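You operate a simulated robot arm through the tools that you are given. There is no shell and no other tool. Be economical: measure what you need, move in short steps, check, and stop when the job is done.

You run a simulated robot arm. Do the job below in one go: nothing can be reset, and whatever is moved stays where it is left.

## Task
Set the three knobs by the label on the LAMP stencil, latch the frame and print.
Fine: one stroke; leave the clamps, the clip and the other boards alone.

Only the result counts: the job must be done as asked and must still hold three seconds after the hand-in. Knocking over, shifting, dropping, spilling or breaking anything else fails it.

## Robot
A 7-joint arm with a two-finger parallel gripper, fixed in place. Base frame: the origin is at the foot of the arm, x ahead of it, y to its left, z up. Readings come in m, degrees, newtons and seconds.
With the tool pointing down near the work surface it reaches from about 0.44 to 0.9 m from the base axis. Its first joint turns from -115.0 to 115.0 degrees. Payload 3.91 kg.
The tool frame sits at the grasp point between the pads (the TCP): z along the fingers, y along the line on which they close. The tips reach 0.03 m beyond it. Largest opening 0.11 m; finger width 0.02, thickness 0.01; the body of the gripper, 0.048 by 0.112 m, starts 0.055 m behind the TCP.
Orientation is told as [roll, pitch, yaw] about the base's x, y, z axes, in that order, counted from this pose: with the fingers straight down and closing along the base's y, the tool's x points along the base's -x, its y along +y and its z along -z.

## Interface
- The arm moves only by the tool nudge_tool. Its argument "steps" is one flat list of numbers, 7 for each row, row after row: the shift along the tool's x, y, z in units of 25 mm (1.0 is 25 mm), then the turn, a rotation vector about the tool's x, y, z in units of 8 degrees (1.0 is 8 degrees), then the gripper command, from -1 (shut) to 1 (fully open), values between in proportion. In form: [x, y, z, wx, wy, wz, grip, x, y, z, wx, wy, wz, grip, ...]. A call has 1 to 12 rows; each row shifts and turns the commanded pose from where the row before left it, along the tool's axes as they then stand. A call with a number of a shift or a turn outside -1 to 1 is refused whole. A row lasts 0.2 s, in which the tool goes at most 0.05 m and 8.6 degrees; a call with a longer step from one row to the next is refused whole, and so is a gripper value outside its range. Where a pose cannot be reached the arm comes as near as it can. A force on the tool above 40 N (or 10 N above the force at the start of the call, whichever is more), or a blocked arm, ends the call early, and 0.2 s more pass. Each finger travels about 0.153 m/s and halts on what it meets, pressing with about 25 N; the grip force reading is that of the motor and also rises with nothing between the fingers. The clock runs only during rows and for 0.2 s after the last one: add rows that do not move to give the fingers time. It gives the time, the measured TCP pose, the force on the tool (base axes), the opening and the grip force at its end, in the units of the frame above (readings bear some noise), with the torque about the TCP (base axes, N m) and any sound that the robot's microphone picked up.
- Cameras (640 x 400 px; columns grow to the right, rows downward): "scene" is fixed at [0.0494, 0.6487, 1.4982]; the picture's right is [-0.41, -0.91, 0.00], its down [-0.42, 0.19, -0.89] and it looks along [0.81, -0.36, -0.46] (base axes); focal length 318 px, centre (320, 200). "wrist" rides on the gripper at [0.072, 0.017, -0.103] in the tool frame; the picture's right is [-0.23, 0.97, 0.00], its down [-0.76, -0.18, -0.62] and it looks along [-0.61, -0.14, 0.78] (tool axes); focal length 222 px, centre (320, 200). There is no depth. A picture from a camera that has moved, and an enlarged one, comes with that camera's place and axes in the base frame and with its lens.
- snapshot(camera): a new picture of that camera. It takes no simulated time.
- raise_lower(by): slides the trunk up (or, below 0, down) by that many m; the arm rides with it, the base frame stays. It gives what a move gives, with no picture.
- close_up(camera, box): a new picture of the part [left, top, right, bottom] of that camera's present view, enlarged. It takes no simulated time.
- job_done(): hands the job in; it is judged then, once.

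Work in short steps. Places have to be worked out from the pictures, the camera data and where the tool is seen: move nearer, look again, correct. Check each grasp and each placing, and mend what went wrong. You have 120 turns and 64 pictures in all, those below and enlarged ones among them. Open the gripper and draw the arm clear of the work before you hand the job in, unless the task says otherwise; then end with one line.

The tools are called as a command line: name --argument value ..., lists and objects as JSON in quotes. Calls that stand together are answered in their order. nudge_tool: Moves the arm, as the interface text tells. Its arguments: {"type":"object","properties":{"steps":{"type":"array","items":{"type":"number"}}},"required":["steps"]} The other tools are called the same way: raise_lower (by) slides the trunk up or down; snapshot (camera) takes a picture; close_up (camera, box) takes an enlarged picture of a part of a camera's view; job_done () hands the job in.

At the start:

```text
time_s: 0.0
eef_pos: [0.5297, 0.4019, 1.2075]
tcp_rot: [0.0, 0.1, 0.0]
contact_force: [0.5, 0.0, 0.1]
wrist_torque: [-0.05, 0.01, 0.01]
width: 0.1096
gripper_force: 0.0
trunk travel left (down, up): [-0.825, 0.165]
```

scene: 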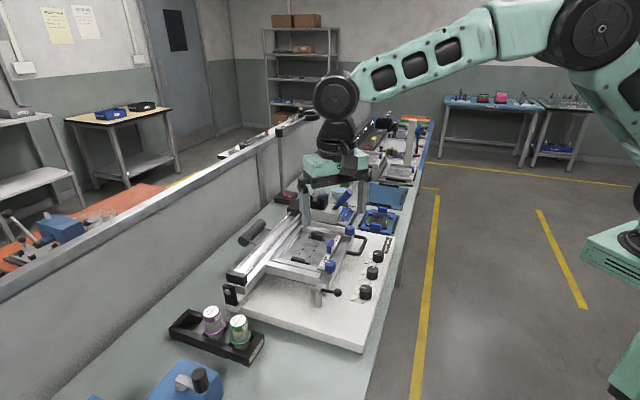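
wrist: 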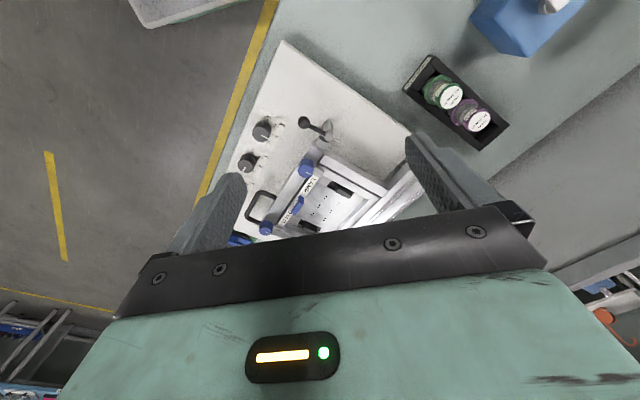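

The scene shows a solder paste printer with three knobs, a frame, a latch lever. I take enlarged looks first.

close_up --camera "scene" --box '[210, 180, 410, 360]'

close_up --camera "wrist" --box '[220, 90, 420, 250]'

close_up --camera "scene" --box '[280, 100, 440, 240]'

```text
2.22 times, centred on (310, 270) of scene
camera zoom: at [0.0494, 0.6487, 1.4982], right [-0.41, -0.91, 0.0], down [-0.42, 0.19, -0.89], along [0.81, -0.36, -0.46], focal length 706 px, centre (342, 44)
```

zoom: 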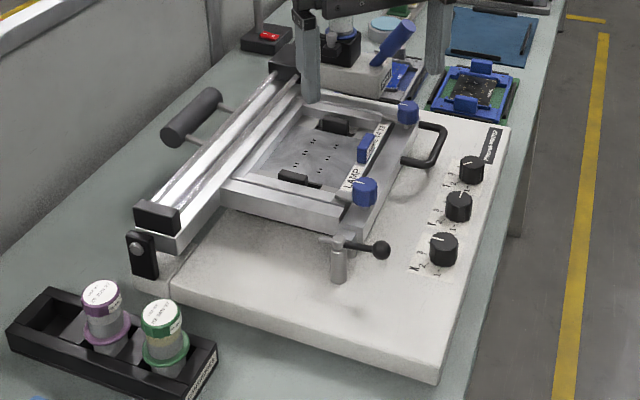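

```text
2.50 times, centred on (320, 170) of wrist
camera zoom: at [0.4585, 0.4193, 1.3116], right [0.23, 0.97, 0.0], down [0.76, -0.18, 0.62], along [0.61, -0.14, -0.78], focal length 555 px, centre (320, 275)
```

zoom: 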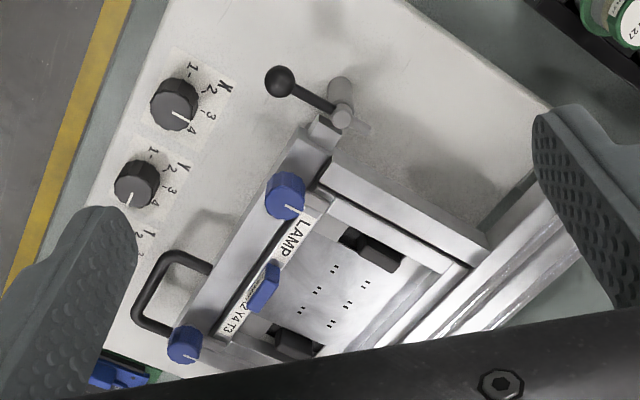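

```text
2.86 times, centred on (360, 170) of scene
camera zoom: at [0.0494, 0.6487, 1.4982], right [-0.41, -0.91, 0.0], down [-0.42, 0.19, -0.89], along [0.81, -0.36, -0.46], focal length 908 px, centre (206, 286)
```

zoom: 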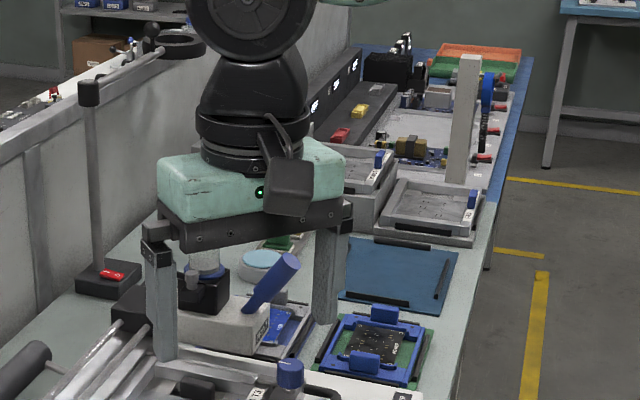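

The label sits near (0.77, 0.29, 0.90). I move the wrist nearer to read it, well above the machine.

nudge_tool --steps '[-0.8, -0.25, 0.5, 0, 0, 0, 1, -0.8, -0.25, 0.5, 0, 0, 0, 1, -0.8, -0.25, 0.5, 0, 0, 0, 1, -0.8, -0.25, 0.5, 0, 0, 0, 1, -0.8, -0.25, 0.5, 0, 0, 0, 1, -0.8, -0.25, 0.5, 0, 0, 0, 1, -0.8, -0.25, 0.5, 0, 0, 0, 1, -0.8, -0.25, 0.5, 0, 0, 0, 1, 0, 0, 0, 0, 0, 0, 1]'

snapshot --camera "wrist"

```text
time_s: 2.0
eef_pos: [0.6914, 0.3546, 1.1068]
tcp_rot: [0.0, -0.1, 0.0]
contact_force: [-0.4, 0.1, -0.1]
wrist_torque: [0.01, 0.02, -0.01]
width: 0.11
gripper_force: 0.2
trunk travel left (down, up): [-0.825, 0.165]
```

```text
58 pictures are left
camera wrist: at [0.6182, 0.3702, 1.2116], right [0.23, 0.97, 0.0], down [0.76, -0.18, 0.62], along [0.61, -0.14, -0.78], focal length 222 px, centre (320, 200)
```

wrist: 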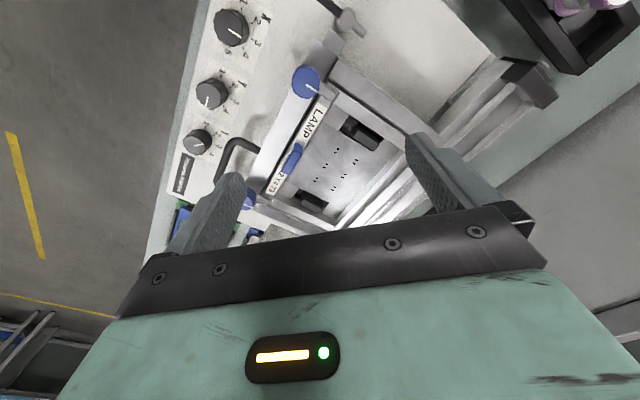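

The label is partly hidden by the clip; I zoom on it and on the knobs.

close_up --camera "wrist" --box '[240, 90, 350, 210]'

close_up --camera "wrist" --box '[170, 0, 290, 200]'

snapshot --camera "scene"

```text
3.33 times, centred on (295, 150) of wrist
camera zoom: at [0.6182, 0.3702, 1.2116], right [0.23, 0.97, 0.0], down [0.76, -0.18, 0.62], along [0.61, -0.14, -0.78], focal length 740 px, centre (403, 367)
```

zoom: 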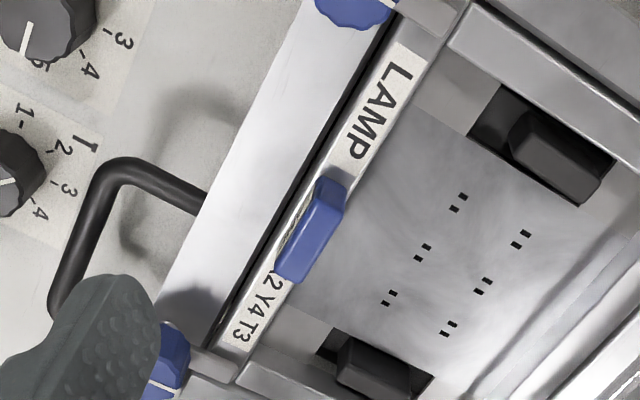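

```text
2.00 times, centred on (230, 100) of wrist
camera zoom: at [0.6182, 0.3702, 1.2116], right [0.23, 0.97, 0.0], down [0.76, -0.18, 0.62], along [0.61, -0.14, -0.78], focal length 444 px, centre (500, 400)
```

zoom: 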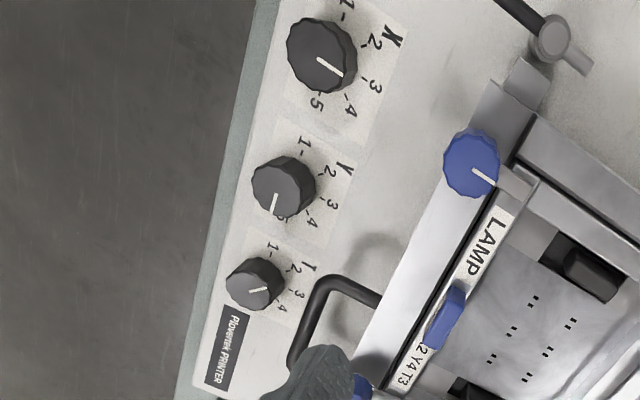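

```text
55 pictures are left
```

scene: 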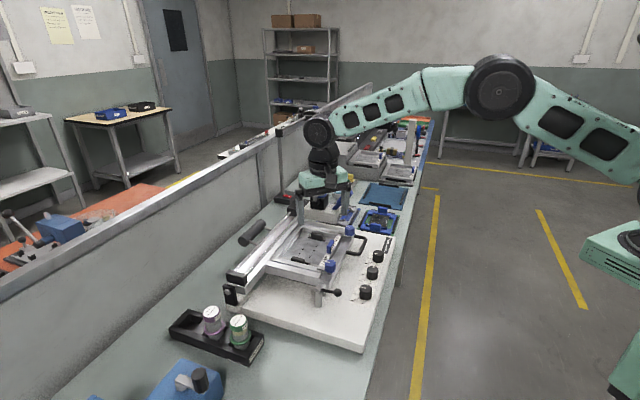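

I look at details: the latch/frame corner, the handle behind the rail, and the label from the scene side.

close_up --camera "scene" --box '[290, 220, 370, 310]'

close_up --camera "scene" --box '[220, 200, 320, 310]'

close_up --camera "scene" --box '[280, 160, 410, 240]'

```text
4.44 times, centred on (330, 265) of scene
camera zoom: at [0.0494, 0.6487, 1.4982], right [-0.41, -0.91, 0.0], down [-0.42, 0.19, -0.89], along [0.81, -0.36, -0.46], focal length 1412 px, centre (276, -89)
```

zoom: 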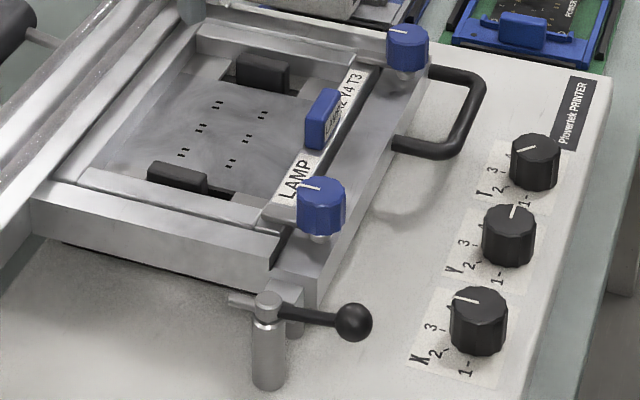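

```text
3.64 times, centred on (270, 255) of scene
camera zoom: at [0.0494, 0.6487, 1.4982], right [-0.41, -0.91, 0.0], down [-0.42, 0.19, -0.89], along [0.81, -0.36, -0.46], focal length 1155 px, centre (502, 0)
```

zoom: 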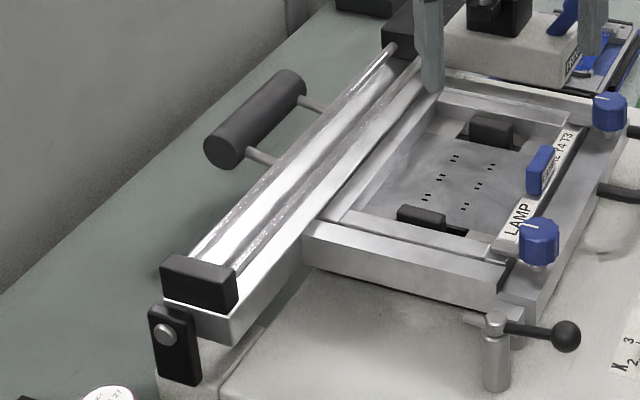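

```text
4.92 times, centred on (345, 200) of scene
camera zoom: at [0.0494, 0.6487, 1.4982], right [-0.41, -0.91, 0.0], down [-0.42, 0.19, -0.89], along [0.81, -0.36, -0.46], focal length 1564 px, centre (197, 200)
```

zoom: 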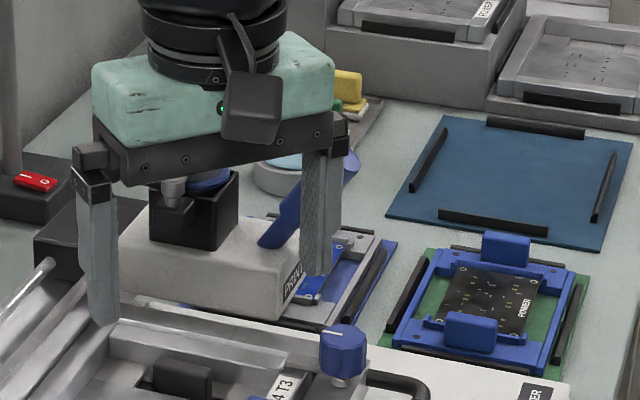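

The white unit with a "PRINT" label and a blue lever is the print drive. I go up and forward to see it and the clip from another side.

nudge_tool --steps '[-0.743, -0.686, -0.82, 0, 0, 0, 1, -0.743, -0.686, -0.82, 0, 0, 0, 1, -0.743, -0.686, -0.82, 0, 0, 0, 1, -0.743, -0.686, -0.82, 0, 0, 0, 1, -0.743, -0.686, -0.82, 0, 0, 0, 1, -0.743, -0.686, -0.82, 0, 0, 0, 1, -0.743, -0.686, -0.82, 0, 0, 0, 1, 0, 0, 0, 0, 0, 0, 1]'

snapshot --camera "wrist"

close_up --camera "scene" --box '[280, 160, 410, 240]'

```text
time_s: 3.8
eef_pos: [0.8183, 0.2305, 1.2504]
tcp_rot: [0.0, 0.2, 0.0]
contact_force: [-0.3, -1.2, -0.8]
wrist_torque: [-0.03, 0.01, -0.01]
width: 0.1102
gripper_force: 0.2
trunk travel left (down, up): [-0.825, 0.165]
```

```text
51 pictures are left
camera wrist: at [0.7461, 0.2479, 1.3543], right [0.23, 0.97, 0.0], down [0.76, -0.18, 0.62], along [0.61, -0.14, -0.78], focal length 222 px, centre (320, 200)
```

wrist: 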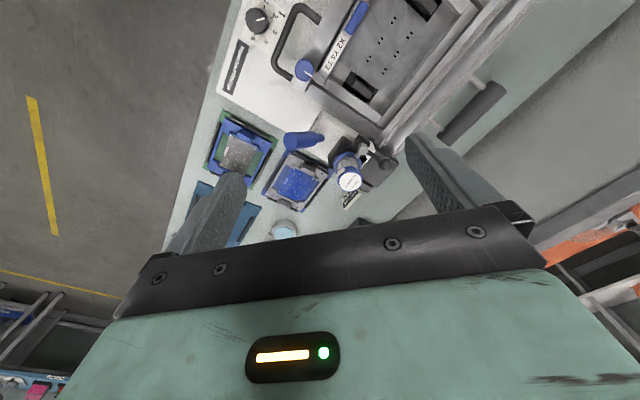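

```text
4.92 times, centred on (345, 200) of scene
camera zoom: at [0.0494, 0.6487, 1.4982], right [-0.41, -0.91, 0.0], down [-0.42, 0.19, -0.89], along [0.81, -0.36, -0.46], focal length 1564 px, centre (197, 200)
```

zoom: 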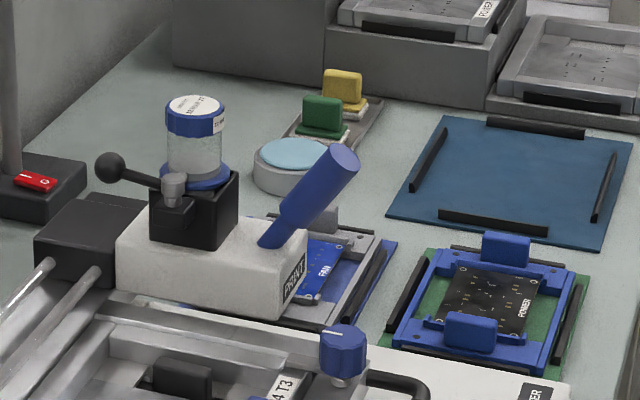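

close_up --camera "wrist" --box '[230, 0, 420, 120]'

close_up --camera "wrist" --box '[200, 90, 420, 240]'

```text
3.33 times, centred on (325, 60) of wrist
camera zoom: at [0.7461, 0.2479, 1.3543], right [0.23, 0.97, 0.0], down [0.76, -0.18, 0.62], along [0.61, -0.14, -0.78], focal length 740 px, centre (303, 667)
```

zoom: 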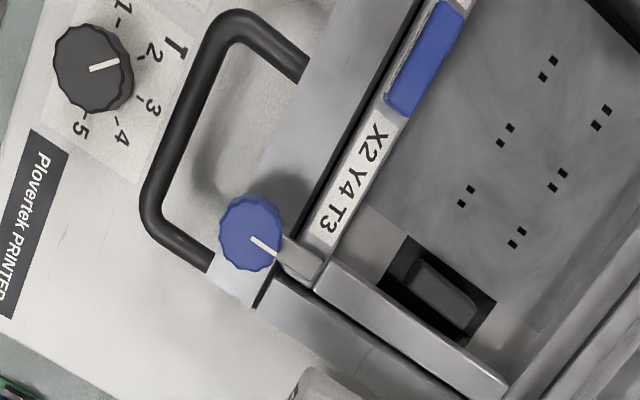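

```text
2.67 times, centred on (310, 165) of wrist
camera zoom: at [0.7461, 0.2479, 1.3543], right [0.23, 0.97, 0.0], down [0.76, -0.18, 0.62], along [0.61, -0.14, -0.78], focal length 592 px, centre (347, 293)
```

zoom: 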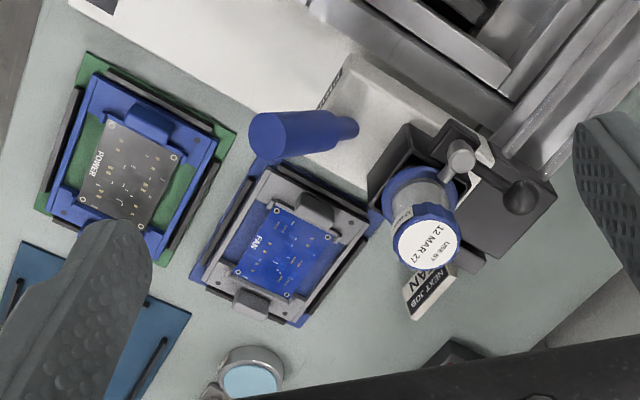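

Label reads X2 Y4 T3 in full. I go over the knobs with the tool yawed about -45° so the camera looks along the knob row.

nudge_tool --steps '[1, 0.07, 0.6, 0, 0, 0, 1, 1, 0.07, 0.6, 0, 0, 0, 1, 1, 0.07, 0.6, 0, 0, 0, 1, 1, 0.07, 0.6, 0, 0, 0, 1, 1, 0.07, 0.6, 0, 0, 0, 1, 1, 0.07, 0.6, 0, 0, 0, 1, 1, 0.07, 0.6, 0, 0, 0.9, 1, 1, 0.07, 0.6, 0, 0, 0.9, 1, 0, 0, 0, 0, 0, 0.95, 1, 0, 0, 0, 0, 0, 0.95, 1, 0, 0, 0, 0, 0, 0.95, 1, 0, 0, 0, 0, 0, 0.95, 1]'

snapshot --camera "wrist"

```text
time_s: 6.4
eef_pos: [0.622, 0.2499, 1.1312]
tcp_rot: [0.1, 0.0, -45.0]
contact_force: [-0.8, 1.0, -0.8]
wrist_torque: [-0.03, 0.02, 0.04]
width: 0.1101
gripper_force: 0.0
trunk travel left (down, up): [-0.825, 0.165]
```

```text
47 pictures are left
camera wrist: at [0.5825, 0.3129, 1.235], right [0.85, 0.53, 0.0], down [0.41, -0.66, 0.62], along [0.33, -0.53, -0.78], focal length 222 px, centre (320, 200)
```

wrist: 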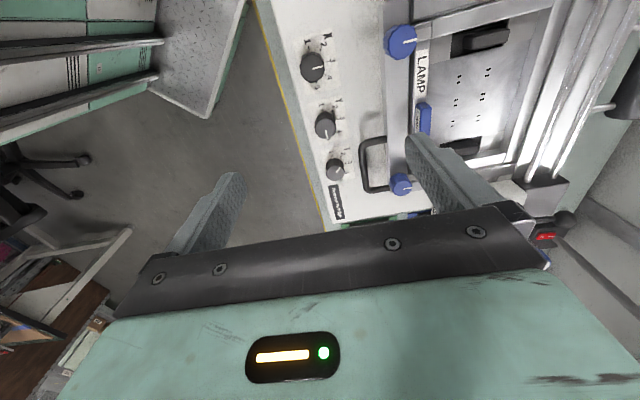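

close_up --camera "wrist" --box '[270, 20, 430, 220]'

```text
2.00 times, centred on (350, 120) of wrist
camera zoom: at [0.5825, 0.3129, 1.235], right [0.85, 0.53, 0.0], down [0.41, -0.66, 0.62], along [0.33, -0.53, -0.78], focal length 444 px, centre (260, 360)
```

zoom: 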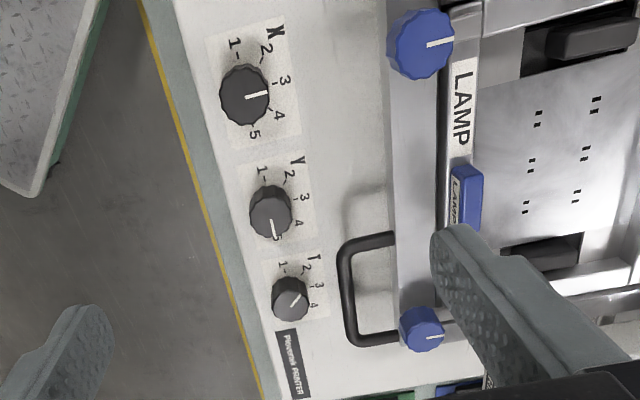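

Knob tops triangulate to X (0.600,0.267), Y (0.658,0.209), T (0.717,0.151), z≈0.884; X points at 3, Y at 5, T at about 2. I need X +45° ccw, Y +45° ccw, T 45° cw. Going down over X with half-open fingers.

nudge_tool --steps '[0.14, -0.016, 0.9, 0, 0, 0, 0, 0.14, -0.016, 0.9, 0, 0, 0, 0, 0.14, -0.016, 0.9, 0, 0, 0, 0, 0.14, -0.016, 0.9, 0, 0, 0, 0, 0.14, -0.016, 0.9, 0, 0, 0, 0, 0.14, -0.016, 0.9, 0, 0, 0, 0, 0.14, -0.016, 0.9, 0, 0, 0, 0, 0.14, -0.016, 0.9, 0, 0, 0, 0, 0, 0, 0, 0, 0, 0, 0]'

snapshot --camera "wrist"

close_up --camera "scene" --box '[310, 210, 420, 320]'

```text
time_s: 8.4
eef_pos: [0.6003, 0.2681, 0.9508]
tcp_rot: [0.0, 0.0, -44.8]
contact_force: [-0.2, -0.2, -0.4]
wrist_torque: [0.02, 0.02, -0.01]
width: 0.055
gripper_force: 0.0
trunk travel left (down, up): [-0.825, 0.165]
```

```text
45 pictures are left
camera wrist: at [0.5602, 0.3301, 1.0549], right [0.85, 0.53, 0.0], down [0.42, -0.66, 0.62], along [0.33, -0.53, -0.78], focal length 222 px, centre (320, 200)
```

wrist: 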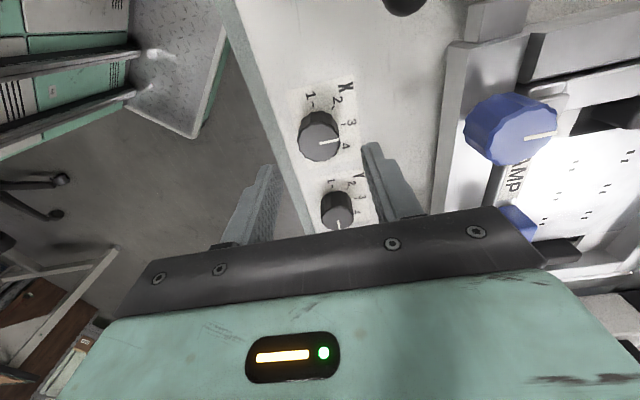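

```text
3.64 times, centred on (365, 265) of scene
camera zoom: at [0.0494, 0.6487, 1.4982], right [-0.41, -0.91, 0.0], down [-0.42, 0.19, -0.89], along [0.81, -0.36, -0.46], focal length 1155 px, centre (156, -36)
```

zoom: 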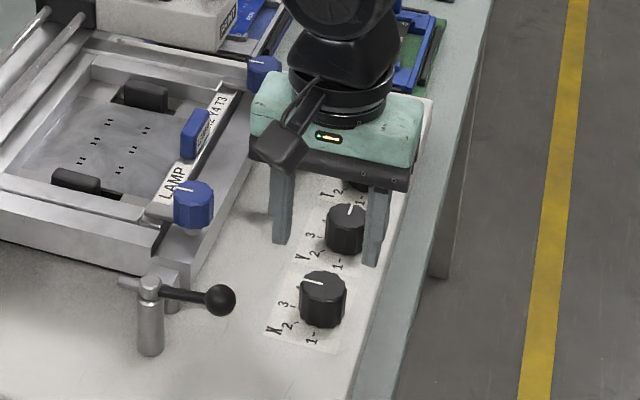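

The measured knob centre (0.599, 0.267) matches the TCP. Descend to z≈0.895 and close on the knob.

nudge_tool --steps '[0, -0.04, 0.75, 0, 0, 0, 0, 0, 0, 0.75, 0, 0, 0, 0, 0, 0, 0.74, 0, 0, 0, 0, 0, 0, 0, 0, 0, 0, -0.5, 0, 0, 0, 0, 0, 0, -0.5, 0, 0, 0, 0, 0, 0, -0.5]'

```text
time_s: 9.8
eef_pos: [0.599, 0.2662, 0.8947]
tcp_rot: [0.0, -0.1, -44.9]
contact_force: [-0.6, -0.6, -4.2]
wrist_torque: [0.34, -0.29, -0.04]
width: 0.0336
gripper_force: 45.1
trunk travel left (down, up): [-0.825, 0.165]
```

Gripped at 33.6 mm. Turn 45° counter-clockwise (tool wz negative).

nudge_tool --steps '[0, 0, 0, 0, 0, -0.703, -0.5, 0, 0, 0, 0, 0, -0.703, -0.5, 0, 0, 0, 0, 0, -0.703, -0.5, 0, 0, 0, 0, 0, -0.703, -0.5, 0, 0, 0, 0, 0, -0.703, -0.5, 0, 0, 0, 0, 0, -0.703, -0.5, 0, 0, 0, 0, 0, -0.703, -0.5, 0, 0, 0, 0, 0, -0.703, -0.5, 0, 0, 0, 0, 0, 0, -0.5]'

close_up --camera "scene" --box '[310, 210, 420, 320]'

```text
time_s: 11.8
eef_pos: [0.5986, 0.2658, 0.8956]
tcp_rot: [0.0, 0.1, 0.2]
contact_force: [3.4, -2.3, -17.2]
wrist_torque: [0.6, -0.45, -0.02]
width: 0.0332
gripper_force: 45.2
trunk travel left (down, up): [-0.825, 0.165]
```

```text
3.64 times, centred on (365, 265) of scene
camera zoom: at [0.0494, 0.6487, 1.4982], right [-0.41, -0.91, 0.0], down [-0.42, 0.19, -0.89], along [0.81, -0.36, -0.46], focal length 1155 px, centre (156, -36)
```

zoom: 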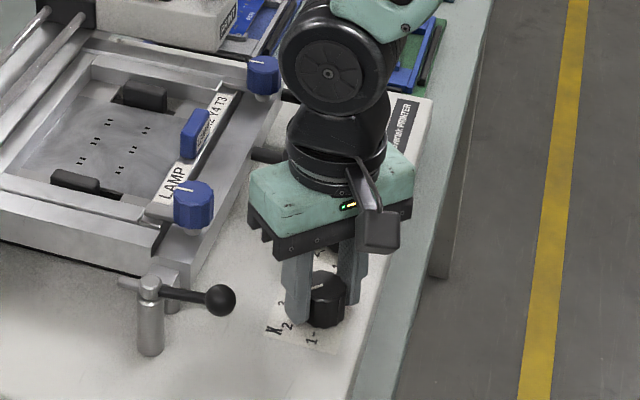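

Release and rise, then check the pointer.

nudge_tool --steps '[0, 0, 0, 0, 0, 0, 0, 0, 0, 0, 0, 0, 0, 0, 0, 0, -0.9, 0, 0, 0, 0, 0, 0, -0.9, 0, 0, 0, 0, 0, 0, -0.9, 0, 0, 0, 0, 0, 0, 0, 0, 0, 0, 0]'

close_up --camera "wrist" --box '[240, 70, 400, 230]'

close_up --camera "scene" --box '[330, 230, 400, 310]'

```text
time_s: 13.2
eef_pos: [0.5987, 0.2664, 0.963]
tcp_rot: [0.0, 0.0, 0.2]
contact_force: [-0.2, -0.4, -0.1]
wrist_torque: [0.02, 0.02, -0.01]
width: 0.0549
gripper_force: 0.1
trunk travel left (down, up): [-0.825, 0.165]
```

```text
2.50 times, centred on (320, 150) of wrist
camera zoom: at [0.5261, 0.2835, 1.0672], right [0.22, 0.97, 0.0], down [0.76, -0.18, 0.62], along [0.61, -0.14, -0.78], focal length 555 px, centre (320, 325)
```

zoom: 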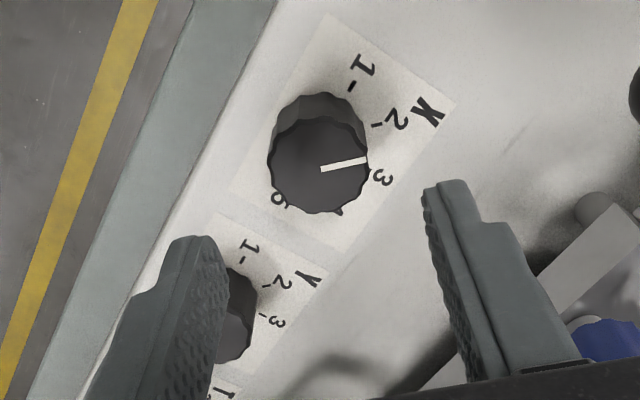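

```text
5.00 times, centred on (365, 270) of scene
camera zoom: at [0.0494, 0.6487, 1.4982], right [-0.41, -0.91, 0.0], down [-0.42, 0.19, -0.89], along [0.81, -0.36, -0.46], focal length 1589 px, centre (95, -150)
```

zoom: 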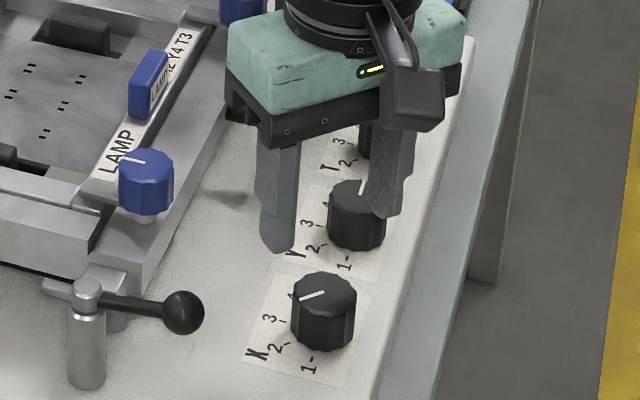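

X now points at 2 (≈89–90°, tick at 90°). Move to Y with yaw back at -45°.

nudge_tool --steps '[-0.8, -0.78, 0, 0, 0, 0, 0, -0.8, -0.78, 0, 0, 0, 0, 0, -0.8, -0.78, 0, 0, 0, 0, 0, 0, 0, 0, 0, 0, 0.94, 0, 0, 0, 0, 0, 0, 0.94, 0, 0, 0, 0, 0, 0, 0.94, 0, 0, 0, 0, 0, 0, 0.94, 0, 0, 0, 0, 0, 0, 0.94, 0, 0, 0, 0, 0, 0, 0.94, 0, 0, 0, 0, 0, 0, 0, 0]'

close_up --camera "wrist" --box '[240, 70, 400, 230]'

```text
time_s: 15.4
eef_pos: [0.6601, 0.2087, 0.9627]
tcp_rot: [0.0, 0.1, -45.0]
contact_force: [-0.3, 0.5, 0.0]
wrist_torque: [-0.03, 0.01, 0.0]
width: 0.0548
gripper_force: 0.1
trunk travel left (down, up): [-0.825, 0.165]
```

```text
2.50 times, centred on (320, 150) of wrist
camera zoom: at [0.6195, 0.272, 1.0662], right [0.85, 0.53, 0.0], down [0.41, -0.66, 0.62], along [0.33, -0.53, -0.78], focal length 555 px, centre (320, 325)
```

zoom: 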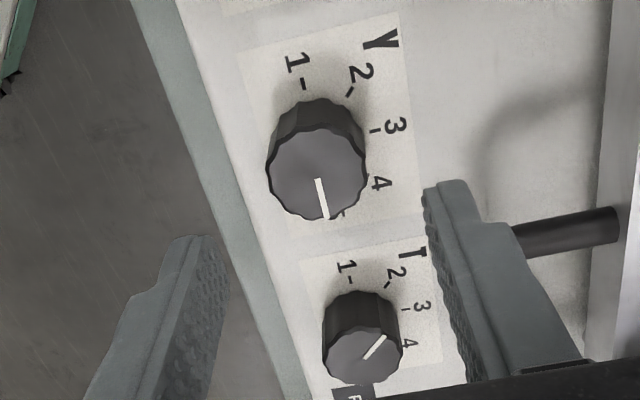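

Pointer on 5, TCP centred over Y. Descend, grip, turn 45° ccw.

nudge_tool --steps '[0.0, 0, 0.9, 0, 0, 0, 0, 0, 0, 0.9, 0, 0, 0, 0, 0, 0, 0.88, 0, 0, 0, 0, 0, 0, 0, 0, 0, 0, -0.5, 0, 0, 0, 0, 0, 0, -0.5, 0, 0, 0, 0, 0, 0, -0.5]'

nudge_tool --steps '[0, 0, 0, 0, 0, -0.703, -0.5, 0, 0, 0, 0, 0, -0.703, -0.5, 0, 0, 0, 0, 0, -0.703, -0.5, 0, 0, 0, 0, 0, -0.703, -0.5, 0, 0, 0, 0, 0, -0.703, -0.5, 0, 0, 0, 0, 0, -0.703, -0.5, 0, 0, 0, 0, 0, -0.703, -0.5, 0, 0, 0, 0, 0, -0.703, -0.5, 0, 0, 0, 0, 0, 0, -0.5]'

nudge_tool --steps '[0, 0, 0, 0, 0, 0, 0, 0, 0, 0, 0, 0, 0, 0, 0, 0, -0.9, 0, 0, 0, 0, 0, 0, -0.9, 0, 0, 0, 0, 0, 0, -0.9, 0, 0, 0, 0, 0, 0, 0, 0, 0, 0, 0]'

close_up --camera "wrist" --box '[240, 70, 400, 230]'

```text
time_s: 16.8
eef_pos: [0.6572, 0.2072, 0.8952]
tcp_rot: [-0.1, 0.0, -45.0]
contact_force: [-5.6, -4.6, -2.8]
wrist_torque: [0.32, -0.44, -0.02]
width: 0.0333
gripper_force: 45.2
trunk travel left (down, up): [-0.825, 0.165]
```

```text
time_s: 18.8
eef_pos: [0.6565, 0.2054, 0.8943]
tcp_rot: [-0.2, 0.1, 0.0]
contact_force: [-18.7, -19.8, -7.1]
wrist_torque: [0.24, -0.11, -0.04]
width: 0.0338
gripper_force: 45.5
trunk travel left (down, up): [-0.825, 0.165]
```

```text
time_s: 20.2
eef_pos: [0.6593, 0.2089, 0.9635]
tcp_rot: [0.0, 0.0, 0.0]
contact_force: [-0.1, -0.4, 0.4]
wrist_torque: [-0.02, 0.02, 0.02]
width: 0.0549
gripper_force: 0.1
trunk travel left (down, up): [-0.825, 0.165]
```

```text
2.50 times, centred on (320, 150) of wrist
camera zoom: at [0.5862, 0.2252, 1.0674], right [0.23, 0.97, 0.0], down [0.76, -0.18, 0.62], along [0.61, -0.14, -0.78], focal length 555 px, centre (320, 325)
```

zoom: 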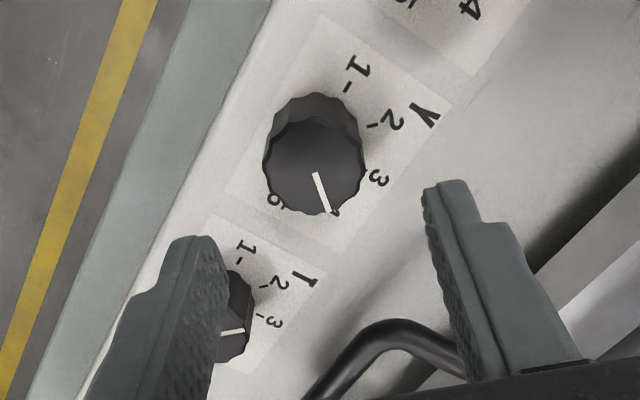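

Y reads 4. Now move to T at yaw 0, to turn clockwise to -45°.

nudge_tool --steps '[-0.78, -0.8, 0, 0, 0, 0, 0, -0.78, -0.8, 0, 0, 0, 0, 0, -0.77, -0.78, 0, 0, 0, 0, 0, 0, 0, 0, 0, 0, 0, 0, 0, 0, 0, 0, 0, 0, 0]'

close_up --camera "wrist" --box '[240, 70, 400, 230]'

close_up --camera "scene" --box '[330, 220, 410, 310]'

```text
time_s: 21.4
eef_pos: [0.7157, 0.1493, 0.9638]
tcp_rot: [0.0, -0.1, -0.1]
contact_force: [-0.6, 0.7, -0.3]
wrist_torque: [-0.05, 0.01, 0.04]
width: 0.0549
gripper_force: 0.0
trunk travel left (down, up): [-0.825, 0.165]
```

```text
2.50 times, centred on (320, 150) of wrist
camera zoom: at [0.644, 0.1664, 1.0669], right [0.23, 0.97, 0.0], down [0.76, -0.18, 0.62], along [0.61, -0.14, -0.78], focal length 555 px, centre (320, 325)
```

zoom: 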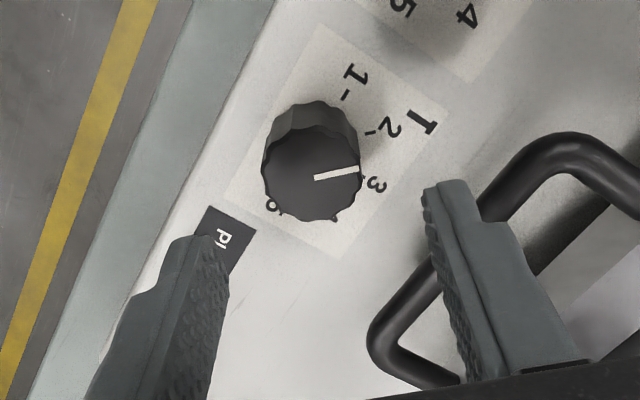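

```text
4.44 times, centred on (370, 265) of scene
camera zoom: at [0.0494, 0.6487, 1.4982], right [-0.41, -0.91, 0.0], down [-0.42, 0.19, -0.89], along [0.81, -0.36, -0.46], focal length 1412 px, centre (98, -89)
```

zoom: 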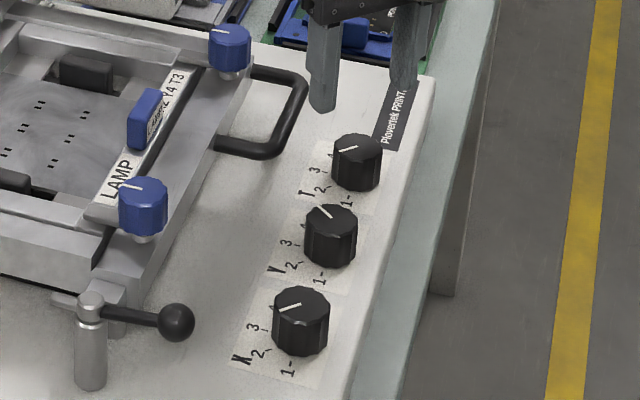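

T at 2, same view as X's. Centre slightly, descend with narrower opening to stay clear of the frame handle, grip and turn 45° clockwise.

nudge_tool --steps '[0, -0.11, 0.9, 0, 0, 0, -0.1, 0, 0, 0.9, 0, 0, 0, -0.1, 0, 0, 0.93, 0, 0, 0, -0.1, 0, 0, 0, 0, 0, 0, -0.5, 0, 0, 0, 0, 0, 0, -0.5, 0, 0, 0, 0, 0, 0, -0.5]'

nudge_tool --steps '[0, 0, 0, 0, 0, 0.703, -0.5, 0, 0, 0, 0, 0, 0.703, -0.5, 0, 0, 0, 0, 0, 0.703, -0.5, 0, 0, 0, 0, 0, 0.703, -0.5, 0, 0, 0, 0, 0, 0.703, -0.5, 0, 0, 0, 0, 0, 0.703, -0.5, 0, 0, 0, 0, 0, 0.703, -0.5, 0, 0, 0, 0, 0, 0.703, -0.5, 0, 0, 0, 0, 0, 0, -0.5]'

nudge_tool --steps '[0, 0, 0, 0, 0, 0, -0.1, 0, 0, 0, 0, 0, 0, -0.1, 0, 0, -0.9, 0, 0, 0, -0.1, 0, 0, -0.9, 0, 0, 0, -0.1, 0, 0, -0.9, 0, 0, 0, -0.1, 0, 0, -0.9, 0, 0, 0, -0.1, 0, 0, 0, 0, 0, 0, 0]'

close_up --camera "wrist" --box '[240, 70, 400, 230]'

```text
time_s: 22.8
eef_pos: [0.7167, 0.1471, 0.8957]
tcp_rot: [0.0, 0.0, 0.0]
contact_force: [-2.8, -6.3, -0.9]
wrist_torque: [0.48, 0.18, -0.02]
width: 0.0336
gripper_force: 44.8
trunk travel left (down, up): [-0.825, 0.165]
```

```text
time_s: 24.8
eef_pos: [0.7178, 0.1487, 0.8949]
tcp_rot: [0.1, 0.1, -45.0]
contact_force: [1.8, 14.5, -0.9]
wrist_torque: [-0.06, 0.29, 0.02]
width: 0.0337
gripper_force: 45.1
trunk travel left (down, up): [-0.825, 0.165]
```

```text
time_s: 26.4
eef_pos: [0.7171, 0.1457, 0.9858]
tcp_rot: [0.0, 0.0, -45.0]
contact_force: [0.0, 0.1, -0.8]
wrist_torque: [-0.01, 0.02, -0.01]
width: 0.055
gripper_force: 0.1
trunk travel left (down, up): [-0.825, 0.165]
```

```text
2.50 times, centred on (320, 150) of wrist
camera zoom: at [0.6775, 0.2089, 1.0889], right [0.85, 0.53, 0.0], down [0.41, -0.66, 0.62], along [0.33, -0.53, -0.78], focal length 555 px, centre (320, 325)
```

zoom: 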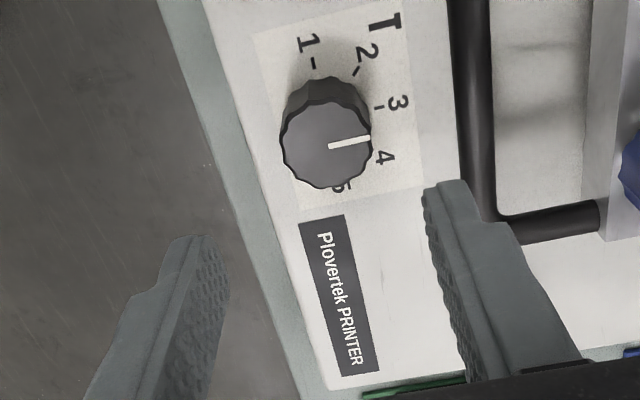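

T points at 3. Now go up and over to the latch post (~0.615, 0.40, 0.926) to look closely.

nudge_tool --steps '[0, 0, -1, 0, 0, 0, 0, 0, 0, -1, 0, 0, 0, 0, 0.99, 0.2, -0.2, 0, 0, 0, 0, 0.99, 0.3, -0.2, 0, 0, 0, 0, 0.99, 0.4, -0.2, 0, 0, 0, 0, 0.99, 0.5, -0.2, 0, 0, 0, 0, 0.99, 0.5, -0.2, 0, 0, 0, 0, 0.99, 0.5, 0, 0, 0, 0, 0, 0.99, 0.5, 0, 0, 0, 0, 0, 0.99, 0.5, 0, 0, 0, 0, 0, 0.99, 0.5, 0, 0, 0, 0, 0, 0.99, 0.5, 0, 0, 0, 0, 0]'

close_up --camera "wrist" --box '[200, 50, 440, 230]'

close_up --camera "scene" --box '[330, 220, 410, 310]'

```text
time_s: 29.0
eef_pos: [0.6202, 0.4008, 1.0599]
tcp_rot: [0.0, 0.1, -45.0]
contact_force: [0.0, -0.2, -0.4]
wrist_torque: [0.03, 0.0, 0.02]
width: 0.0552
gripper_force: 0.0
trunk travel left (down, up): [-0.825, 0.165]
```

```text
2.22 times, centred on (320, 140) of wrist
camera zoom: at [0.58, 0.4632, 1.1638], right [0.85, 0.53, 0.0], down [0.41, -0.66, 0.62], along [0.33, -0.53, -0.78], focal length 494 px, centre (320, 333)
```

zoom: 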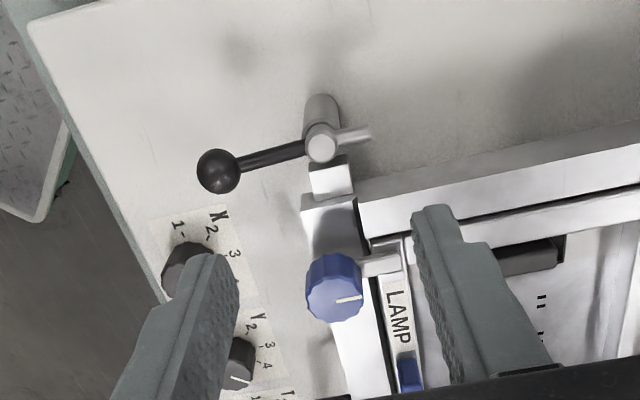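

```text
4.44 times, centred on (370, 265) of scene
camera zoom: at [0.0494, 0.6487, 1.4982], right [-0.41, -0.91, 0.0], down [-0.42, 0.19, -0.89], along [0.81, -0.36, -0.46], focal length 1412 px, centre (98, -89)
```

zoom: 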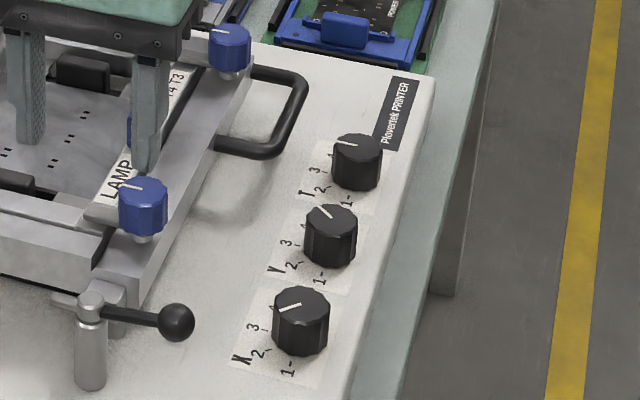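

The hook points away (+w); the frame tab lies on the +u side of the post, so the lever needs ~90° clockwise. Ball at ≈(0.586,0.360,0.918), post ≈(0.621,0.398). I yaw to +45° so the fingers straddle the ball tangentially.

nudge_tool --steps '[0, 0, 0, 0, 0, -0.9375, 0, 0, 0, 0, 0, 0, -0.9375, 0, 0, 0, 0, 0, 0, -0.9375, 0, 0, 0, 0, 0, 0, -0.9375, 0, 0, 0, 0, 0, 0, -0.9375, 0, 0, 0, 0, 0, 0, -0.9375, 0, 0, 0, 0, 0, 0, -0.9375, 0, 0, 0, 0, 0, 0, -0.9375, 0, 0, 0, 0, 0, 0, -0.9375, 0, 0, 0, 0, 0, 0, -0.9375, 0, 0, 0, 0, 0, 0, -0.9375, 0, 0, 0, 0, 0, 0, -0.9375, 0]'

```text
time_s: 31.6
eef_pos: [0.6199, 0.3999, 1.0595]
tcp_rot: [0.0, 0.1, 45.1]
contact_force: [0.3, 0.3, 0.4]
wrist_torque: [-0.02, -0.03, 0.02]
width: 0.0549
gripper_force: 0.2
trunk travel left (down, up): [-0.825, 0.165]
```

nudge_tool --steps '[0.7, -0.057, 0.8, 0, 0, 0, 0, 0.7, -0.057, 0.8, 0, 0, 0, 0, 0.7, -0.057, 0.8, 0, 0, 0, 0, 0, 0, 0.8, 0, 0, 0, 0, 0, 0, 0, 0, 0, 0, 0]'

snapshot --camera "wrist"

close_up --camera "scene" --box '[290, 230, 390, 310]'

```text
time_s: 32.8
eef_pos: [0.5839, 0.36, 0.9809]
tcp_rot: [0.0, 0.1, 45.1]
contact_force: [0.4, -1.0, 0.3]
wrist_torque: [0.0, 0.0, 0.01]
width: 0.0549
gripper_force: 0.0
trunk travel left (down, up): [-0.825, 0.165]
```

```text
33 pictures are left
camera wrist: at [0.5212, 0.3193, 1.0835], right [-0.53, 0.85, 0.0], down [0.66, 0.41, 0.62], along [0.53, 0.33, -0.78], focal length 222 px, centre (320, 200)
```

wrist: 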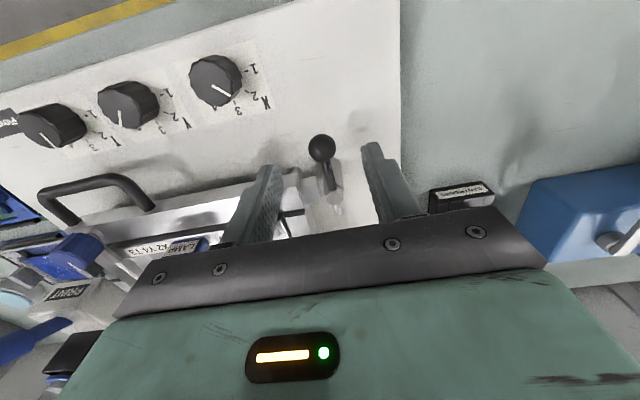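

```text
5.00 times, centred on (340, 270) of scene
camera zoom: at [0.0494, 0.6487, 1.4982], right [-0.41, -0.91, 0.0], down [-0.42, 0.19, -0.89], along [0.81, -0.36, -0.46], focal length 1589 px, centre (220, -150)
```

zoom: 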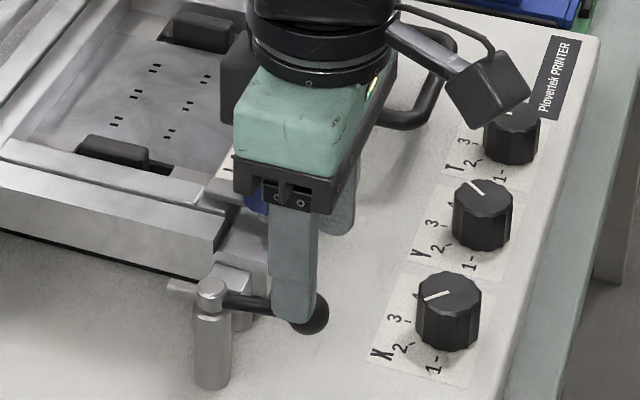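

Ball at (0.587,0.361); small correction, descend to z 0.931 and close on the ball.

nudge_tool --steps '[-0.11, 0.03, 0.7, 0, 0, 0, 0, 0, 0, 0.7, 0, 0, 0, 0, 0, 0, 0.6, 0, 0, 0, 0, 0, 0, 0, 0, 0, 0, -0.7, 0, 0, 0, 0, 0, 0, -0.7, 0, 0, 0, 0, 0, 0, -0.7]'

```text
time_s: 34.2
eef_pos: [0.587, 0.3625, 0.9307]
tcp_rot: [0.0, 0.1, 45.2]
contact_force: [-1.5, 4.2, -4.3]
wrist_torque: [0.28, -0.26, 0.07]
width: 0.0209
gripper_force: 45.0
trunk travel left (down, up): [-0.825, 0.165]
```

Ball gripped (21 mm). Turn the lever the first 45° clockwise along its arc.

nudge_tool --steps '[-0.0177, 0.262, 0, 0, 0, 0.9375, -0.7, -0.0177, 0.262, 0, 0, 0, 0.9375, -0.7, -0.0177, 0.262, 0, 0, 0, 0.9375, -0.7, -0.0177, 0.262, 0, 0, 0, 0.9375, -0.7, -0.0177, 0.262, 0, 0, 0, 0.9375, -0.7, -0.0177, 0.262, 0, 0, 0, 0.9375, -0.7]'

close_up --camera "scene" --box '[290, 230, 390, 310]'

```text
time_s: 35.6
eef_pos: [0.5711, 0.3977, 0.9306]
tcp_rot: [0.0, 0.0, -0.1]
contact_force: [0.1, 2.8, -4.3]
wrist_torque: [-0.01, 0.36, 0.12]
width: 0.0209
gripper_force: 45.1
trunk travel left (down, up): [-0.825, 0.165]
```

```text
5.00 times, centred on (340, 270) of scene
camera zoom: at [0.0494, 0.6487, 1.4982], right [-0.41, -0.91, 0.0], down [-0.42, 0.19, -0.89], along [0.81, -0.36, -0.46], focal length 1589 px, centre (220, -150)
```

zoom: 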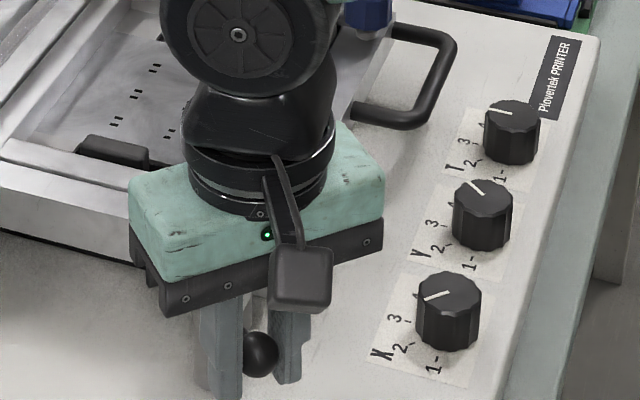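

The lever follows. Continue the remaining 45°.

nudge_tool --steps '[-0.0177, 0.264, 0, 0, 0, 0.9375, -0.7, -0.0177, 0.264, 0, 0, 0, 0.9375, -0.7, -0.0177, 0.264, 0, 0, 0, 0.9375, -0.7, -0.0177, 0.264, 0, 0, 0, 0.9375, -0.7, -0.0177, 0.264, 0, 0, 0, 0.9375, -0.7, -0.0177, 0.264, 0, 0, 0, 0.9375, -0.7]'

close_up --camera "scene" --box '[290, 230, 390, 310]'

```text
time_s: 37.0
eef_pos: [0.5858, 0.4328, 0.9287]
tcp_rot: [0.0, 0.1, -45.1]
contact_force: [-5.2, -2.2, 3.8]
wrist_torque: [0.13, 0.23, -0.25]
width: 0.0209
gripper_force: 44.8
trunk travel left (down, up): [-0.825, 0.165]
```

```text
5.00 times, centred on (340, 270) of scene
camera zoom: at [0.0494, 0.6487, 1.4982], right [-0.41, -0.91, 0.0], down [-0.42, 0.19, -0.89], along [0.81, -0.36, -0.46], focal length 1589 px, centre (220, -150)
```

zoom: 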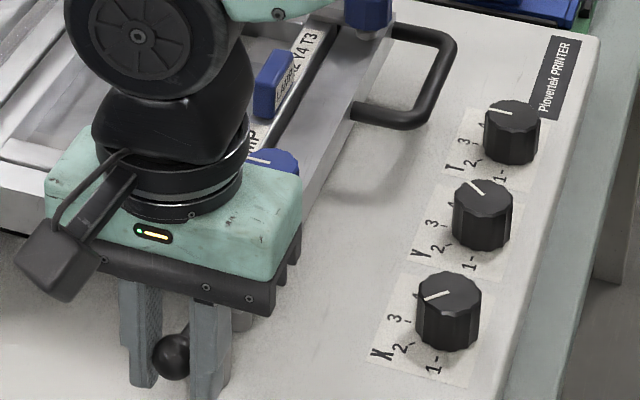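

No stop felt yet. Push a little further to find the end of travel.

nudge_tool --steps '[-0.0177, 0.264, 0, 0, 0, 0.9375, -0.7, -0.0177, 0.264, 0, 0, 0, 0.9375, -0.7, 0, 0, 0, 0, 0, 0, -0.7]'

```text
time_s: 37.5
eef_pos: [0.5875, 0.4331, 0.9291]
tcp_rot: [-1.0, -0.3, -53.6]
contact_force: [-16.2, -20.5, 19.1]
wrist_torque: [-0.38, 0.25, -0.2]
width: 0.0211
gripper_force: 45.0
trunk travel left (down, up): [-0.825, 0.165]
stopped in row 2: the force on the tool passed its limit (the readings are from after the stop); the commanded pose is now the measured one
```

Hit the end stop at ~90°: lever is at the end. Release, rise and look.

nudge_tool --steps '[0, 0, 0, 0, 0, 0, 0, 0, 0, 0, 0, 0, 0, 0, 0, 0, -0.8, 0, 0, 0, 0, 0, 0, -0.9, 0, 0, 0, 0, 0, 0, -0.9, 0, 0, 0, 0, 0, 0, -0.9, 0, 0, 0, 0, 0, 0, -0.9, 0, 0, 0, 0, 0.5, 0, -0.9, 0, 0, 0, 0, 0, 0, 0, 0, 0, 0, 0]'

close_up --camera "wrist" --box '[200, 50, 440, 230]'

close_up --camera "scene" --box '[290, 230, 390, 310]'

```text
time_s: 39.5
eef_pos: [0.583, 0.4475, 1.0624]
tcp_rot: [-0.8, -0.3, -53.5]
contact_force: [0.5, -0.1, -0.1]
wrist_torque: [0.0, -0.04, -0.04]
width: 0.055
gripper_force: 0.0
trunk travel left (down, up): [-0.825, 0.165]
```

```text
2.22 times, centred on (320, 140) of wrist
camera zoom: at [0.5548, 0.5169, 1.1641], right [0.92, 0.4, -0.01], down [0.31, -0.71, 0.63], along [0.24, -0.58, -0.78], focal length 494 px, centre (320, 333)
```

zoom: 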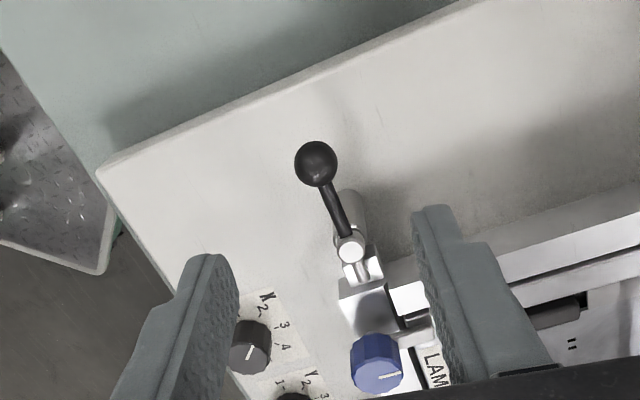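

```text
5.00 times, centred on (340, 270) of scene
camera zoom: at [0.0494, 0.6487, 1.4982], right [-0.41, -0.91, 0.0], down [-0.42, 0.19, -0.89], along [0.81, -0.36, -0.46], focal length 1589 px, centre (220, -150)
```

zoom: 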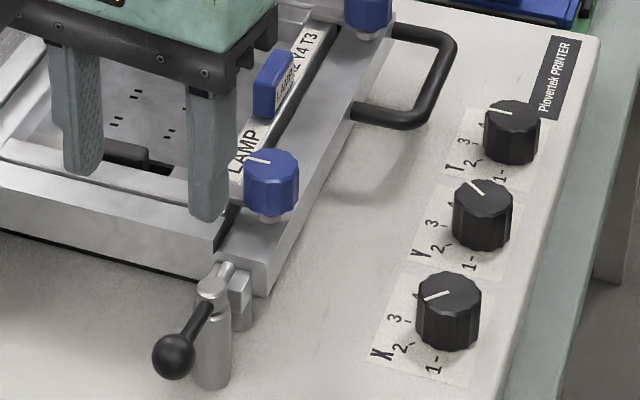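

Latched: hook lies over the frame tab. Next I pass over the Y knob for a check of its pointer from above.

nudge_tool --steps '[-0.947, -0.318, 0, 0, 0, 0, 0, -0.947, -0.318, 0, 0, 0, 0, 0, -0.947, -0.318, 0, 0, 0, 0, 0, -0.947, -0.318, 0, 0, 0, 0, 0, -0.947, -0.318, 0, 0, 0, 0, 0, -0.947, -0.318, 0, 0, 0, 0, 0, -0.947, -0.318, 0, 0, 0, 0, 0, -0.947, -0.318, 0, 0, 0, 0, 0, -0.947, -0.318, 0, 0, 0, 0, 0, -0.947, -0.318, 0, 0, 0, 0, 0, 0, 0, 0, 0, 0, 0, 0]'

close_up --camera "wrist" --box '[270, 90, 370, 210]'

```text
time_s: 41.9
eef_pos: [0.6583, 0.2079, 1.0631]
tcp_rot: [-0.7, -0.2, -53.7]
contact_force: [-0.6, -0.3, -0.6]
wrist_torque: [-0.03, 0.04, 0.02]
width: 0.0549
gripper_force: 0.0
trunk travel left (down, up): [-0.825, 0.165]
```

```text
3.33 times, centred on (320, 150) of wrist
camera zoom: at [0.63, 0.2774, 1.1659], right [0.92, 0.4, -0.01], down [0.31, -0.71, 0.63], along [0.24, -0.58, -0.78], focal length 740 px, centre (320, 367)
```

zoom: 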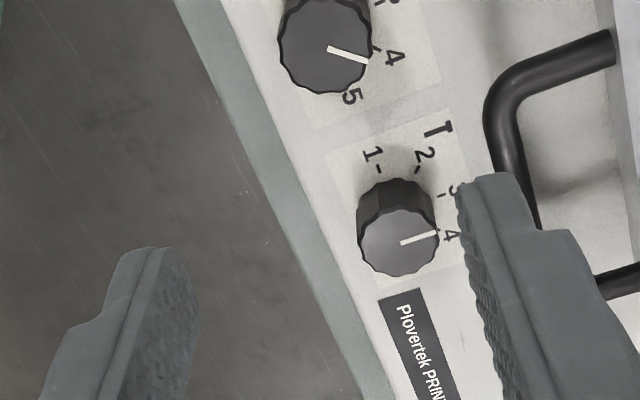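

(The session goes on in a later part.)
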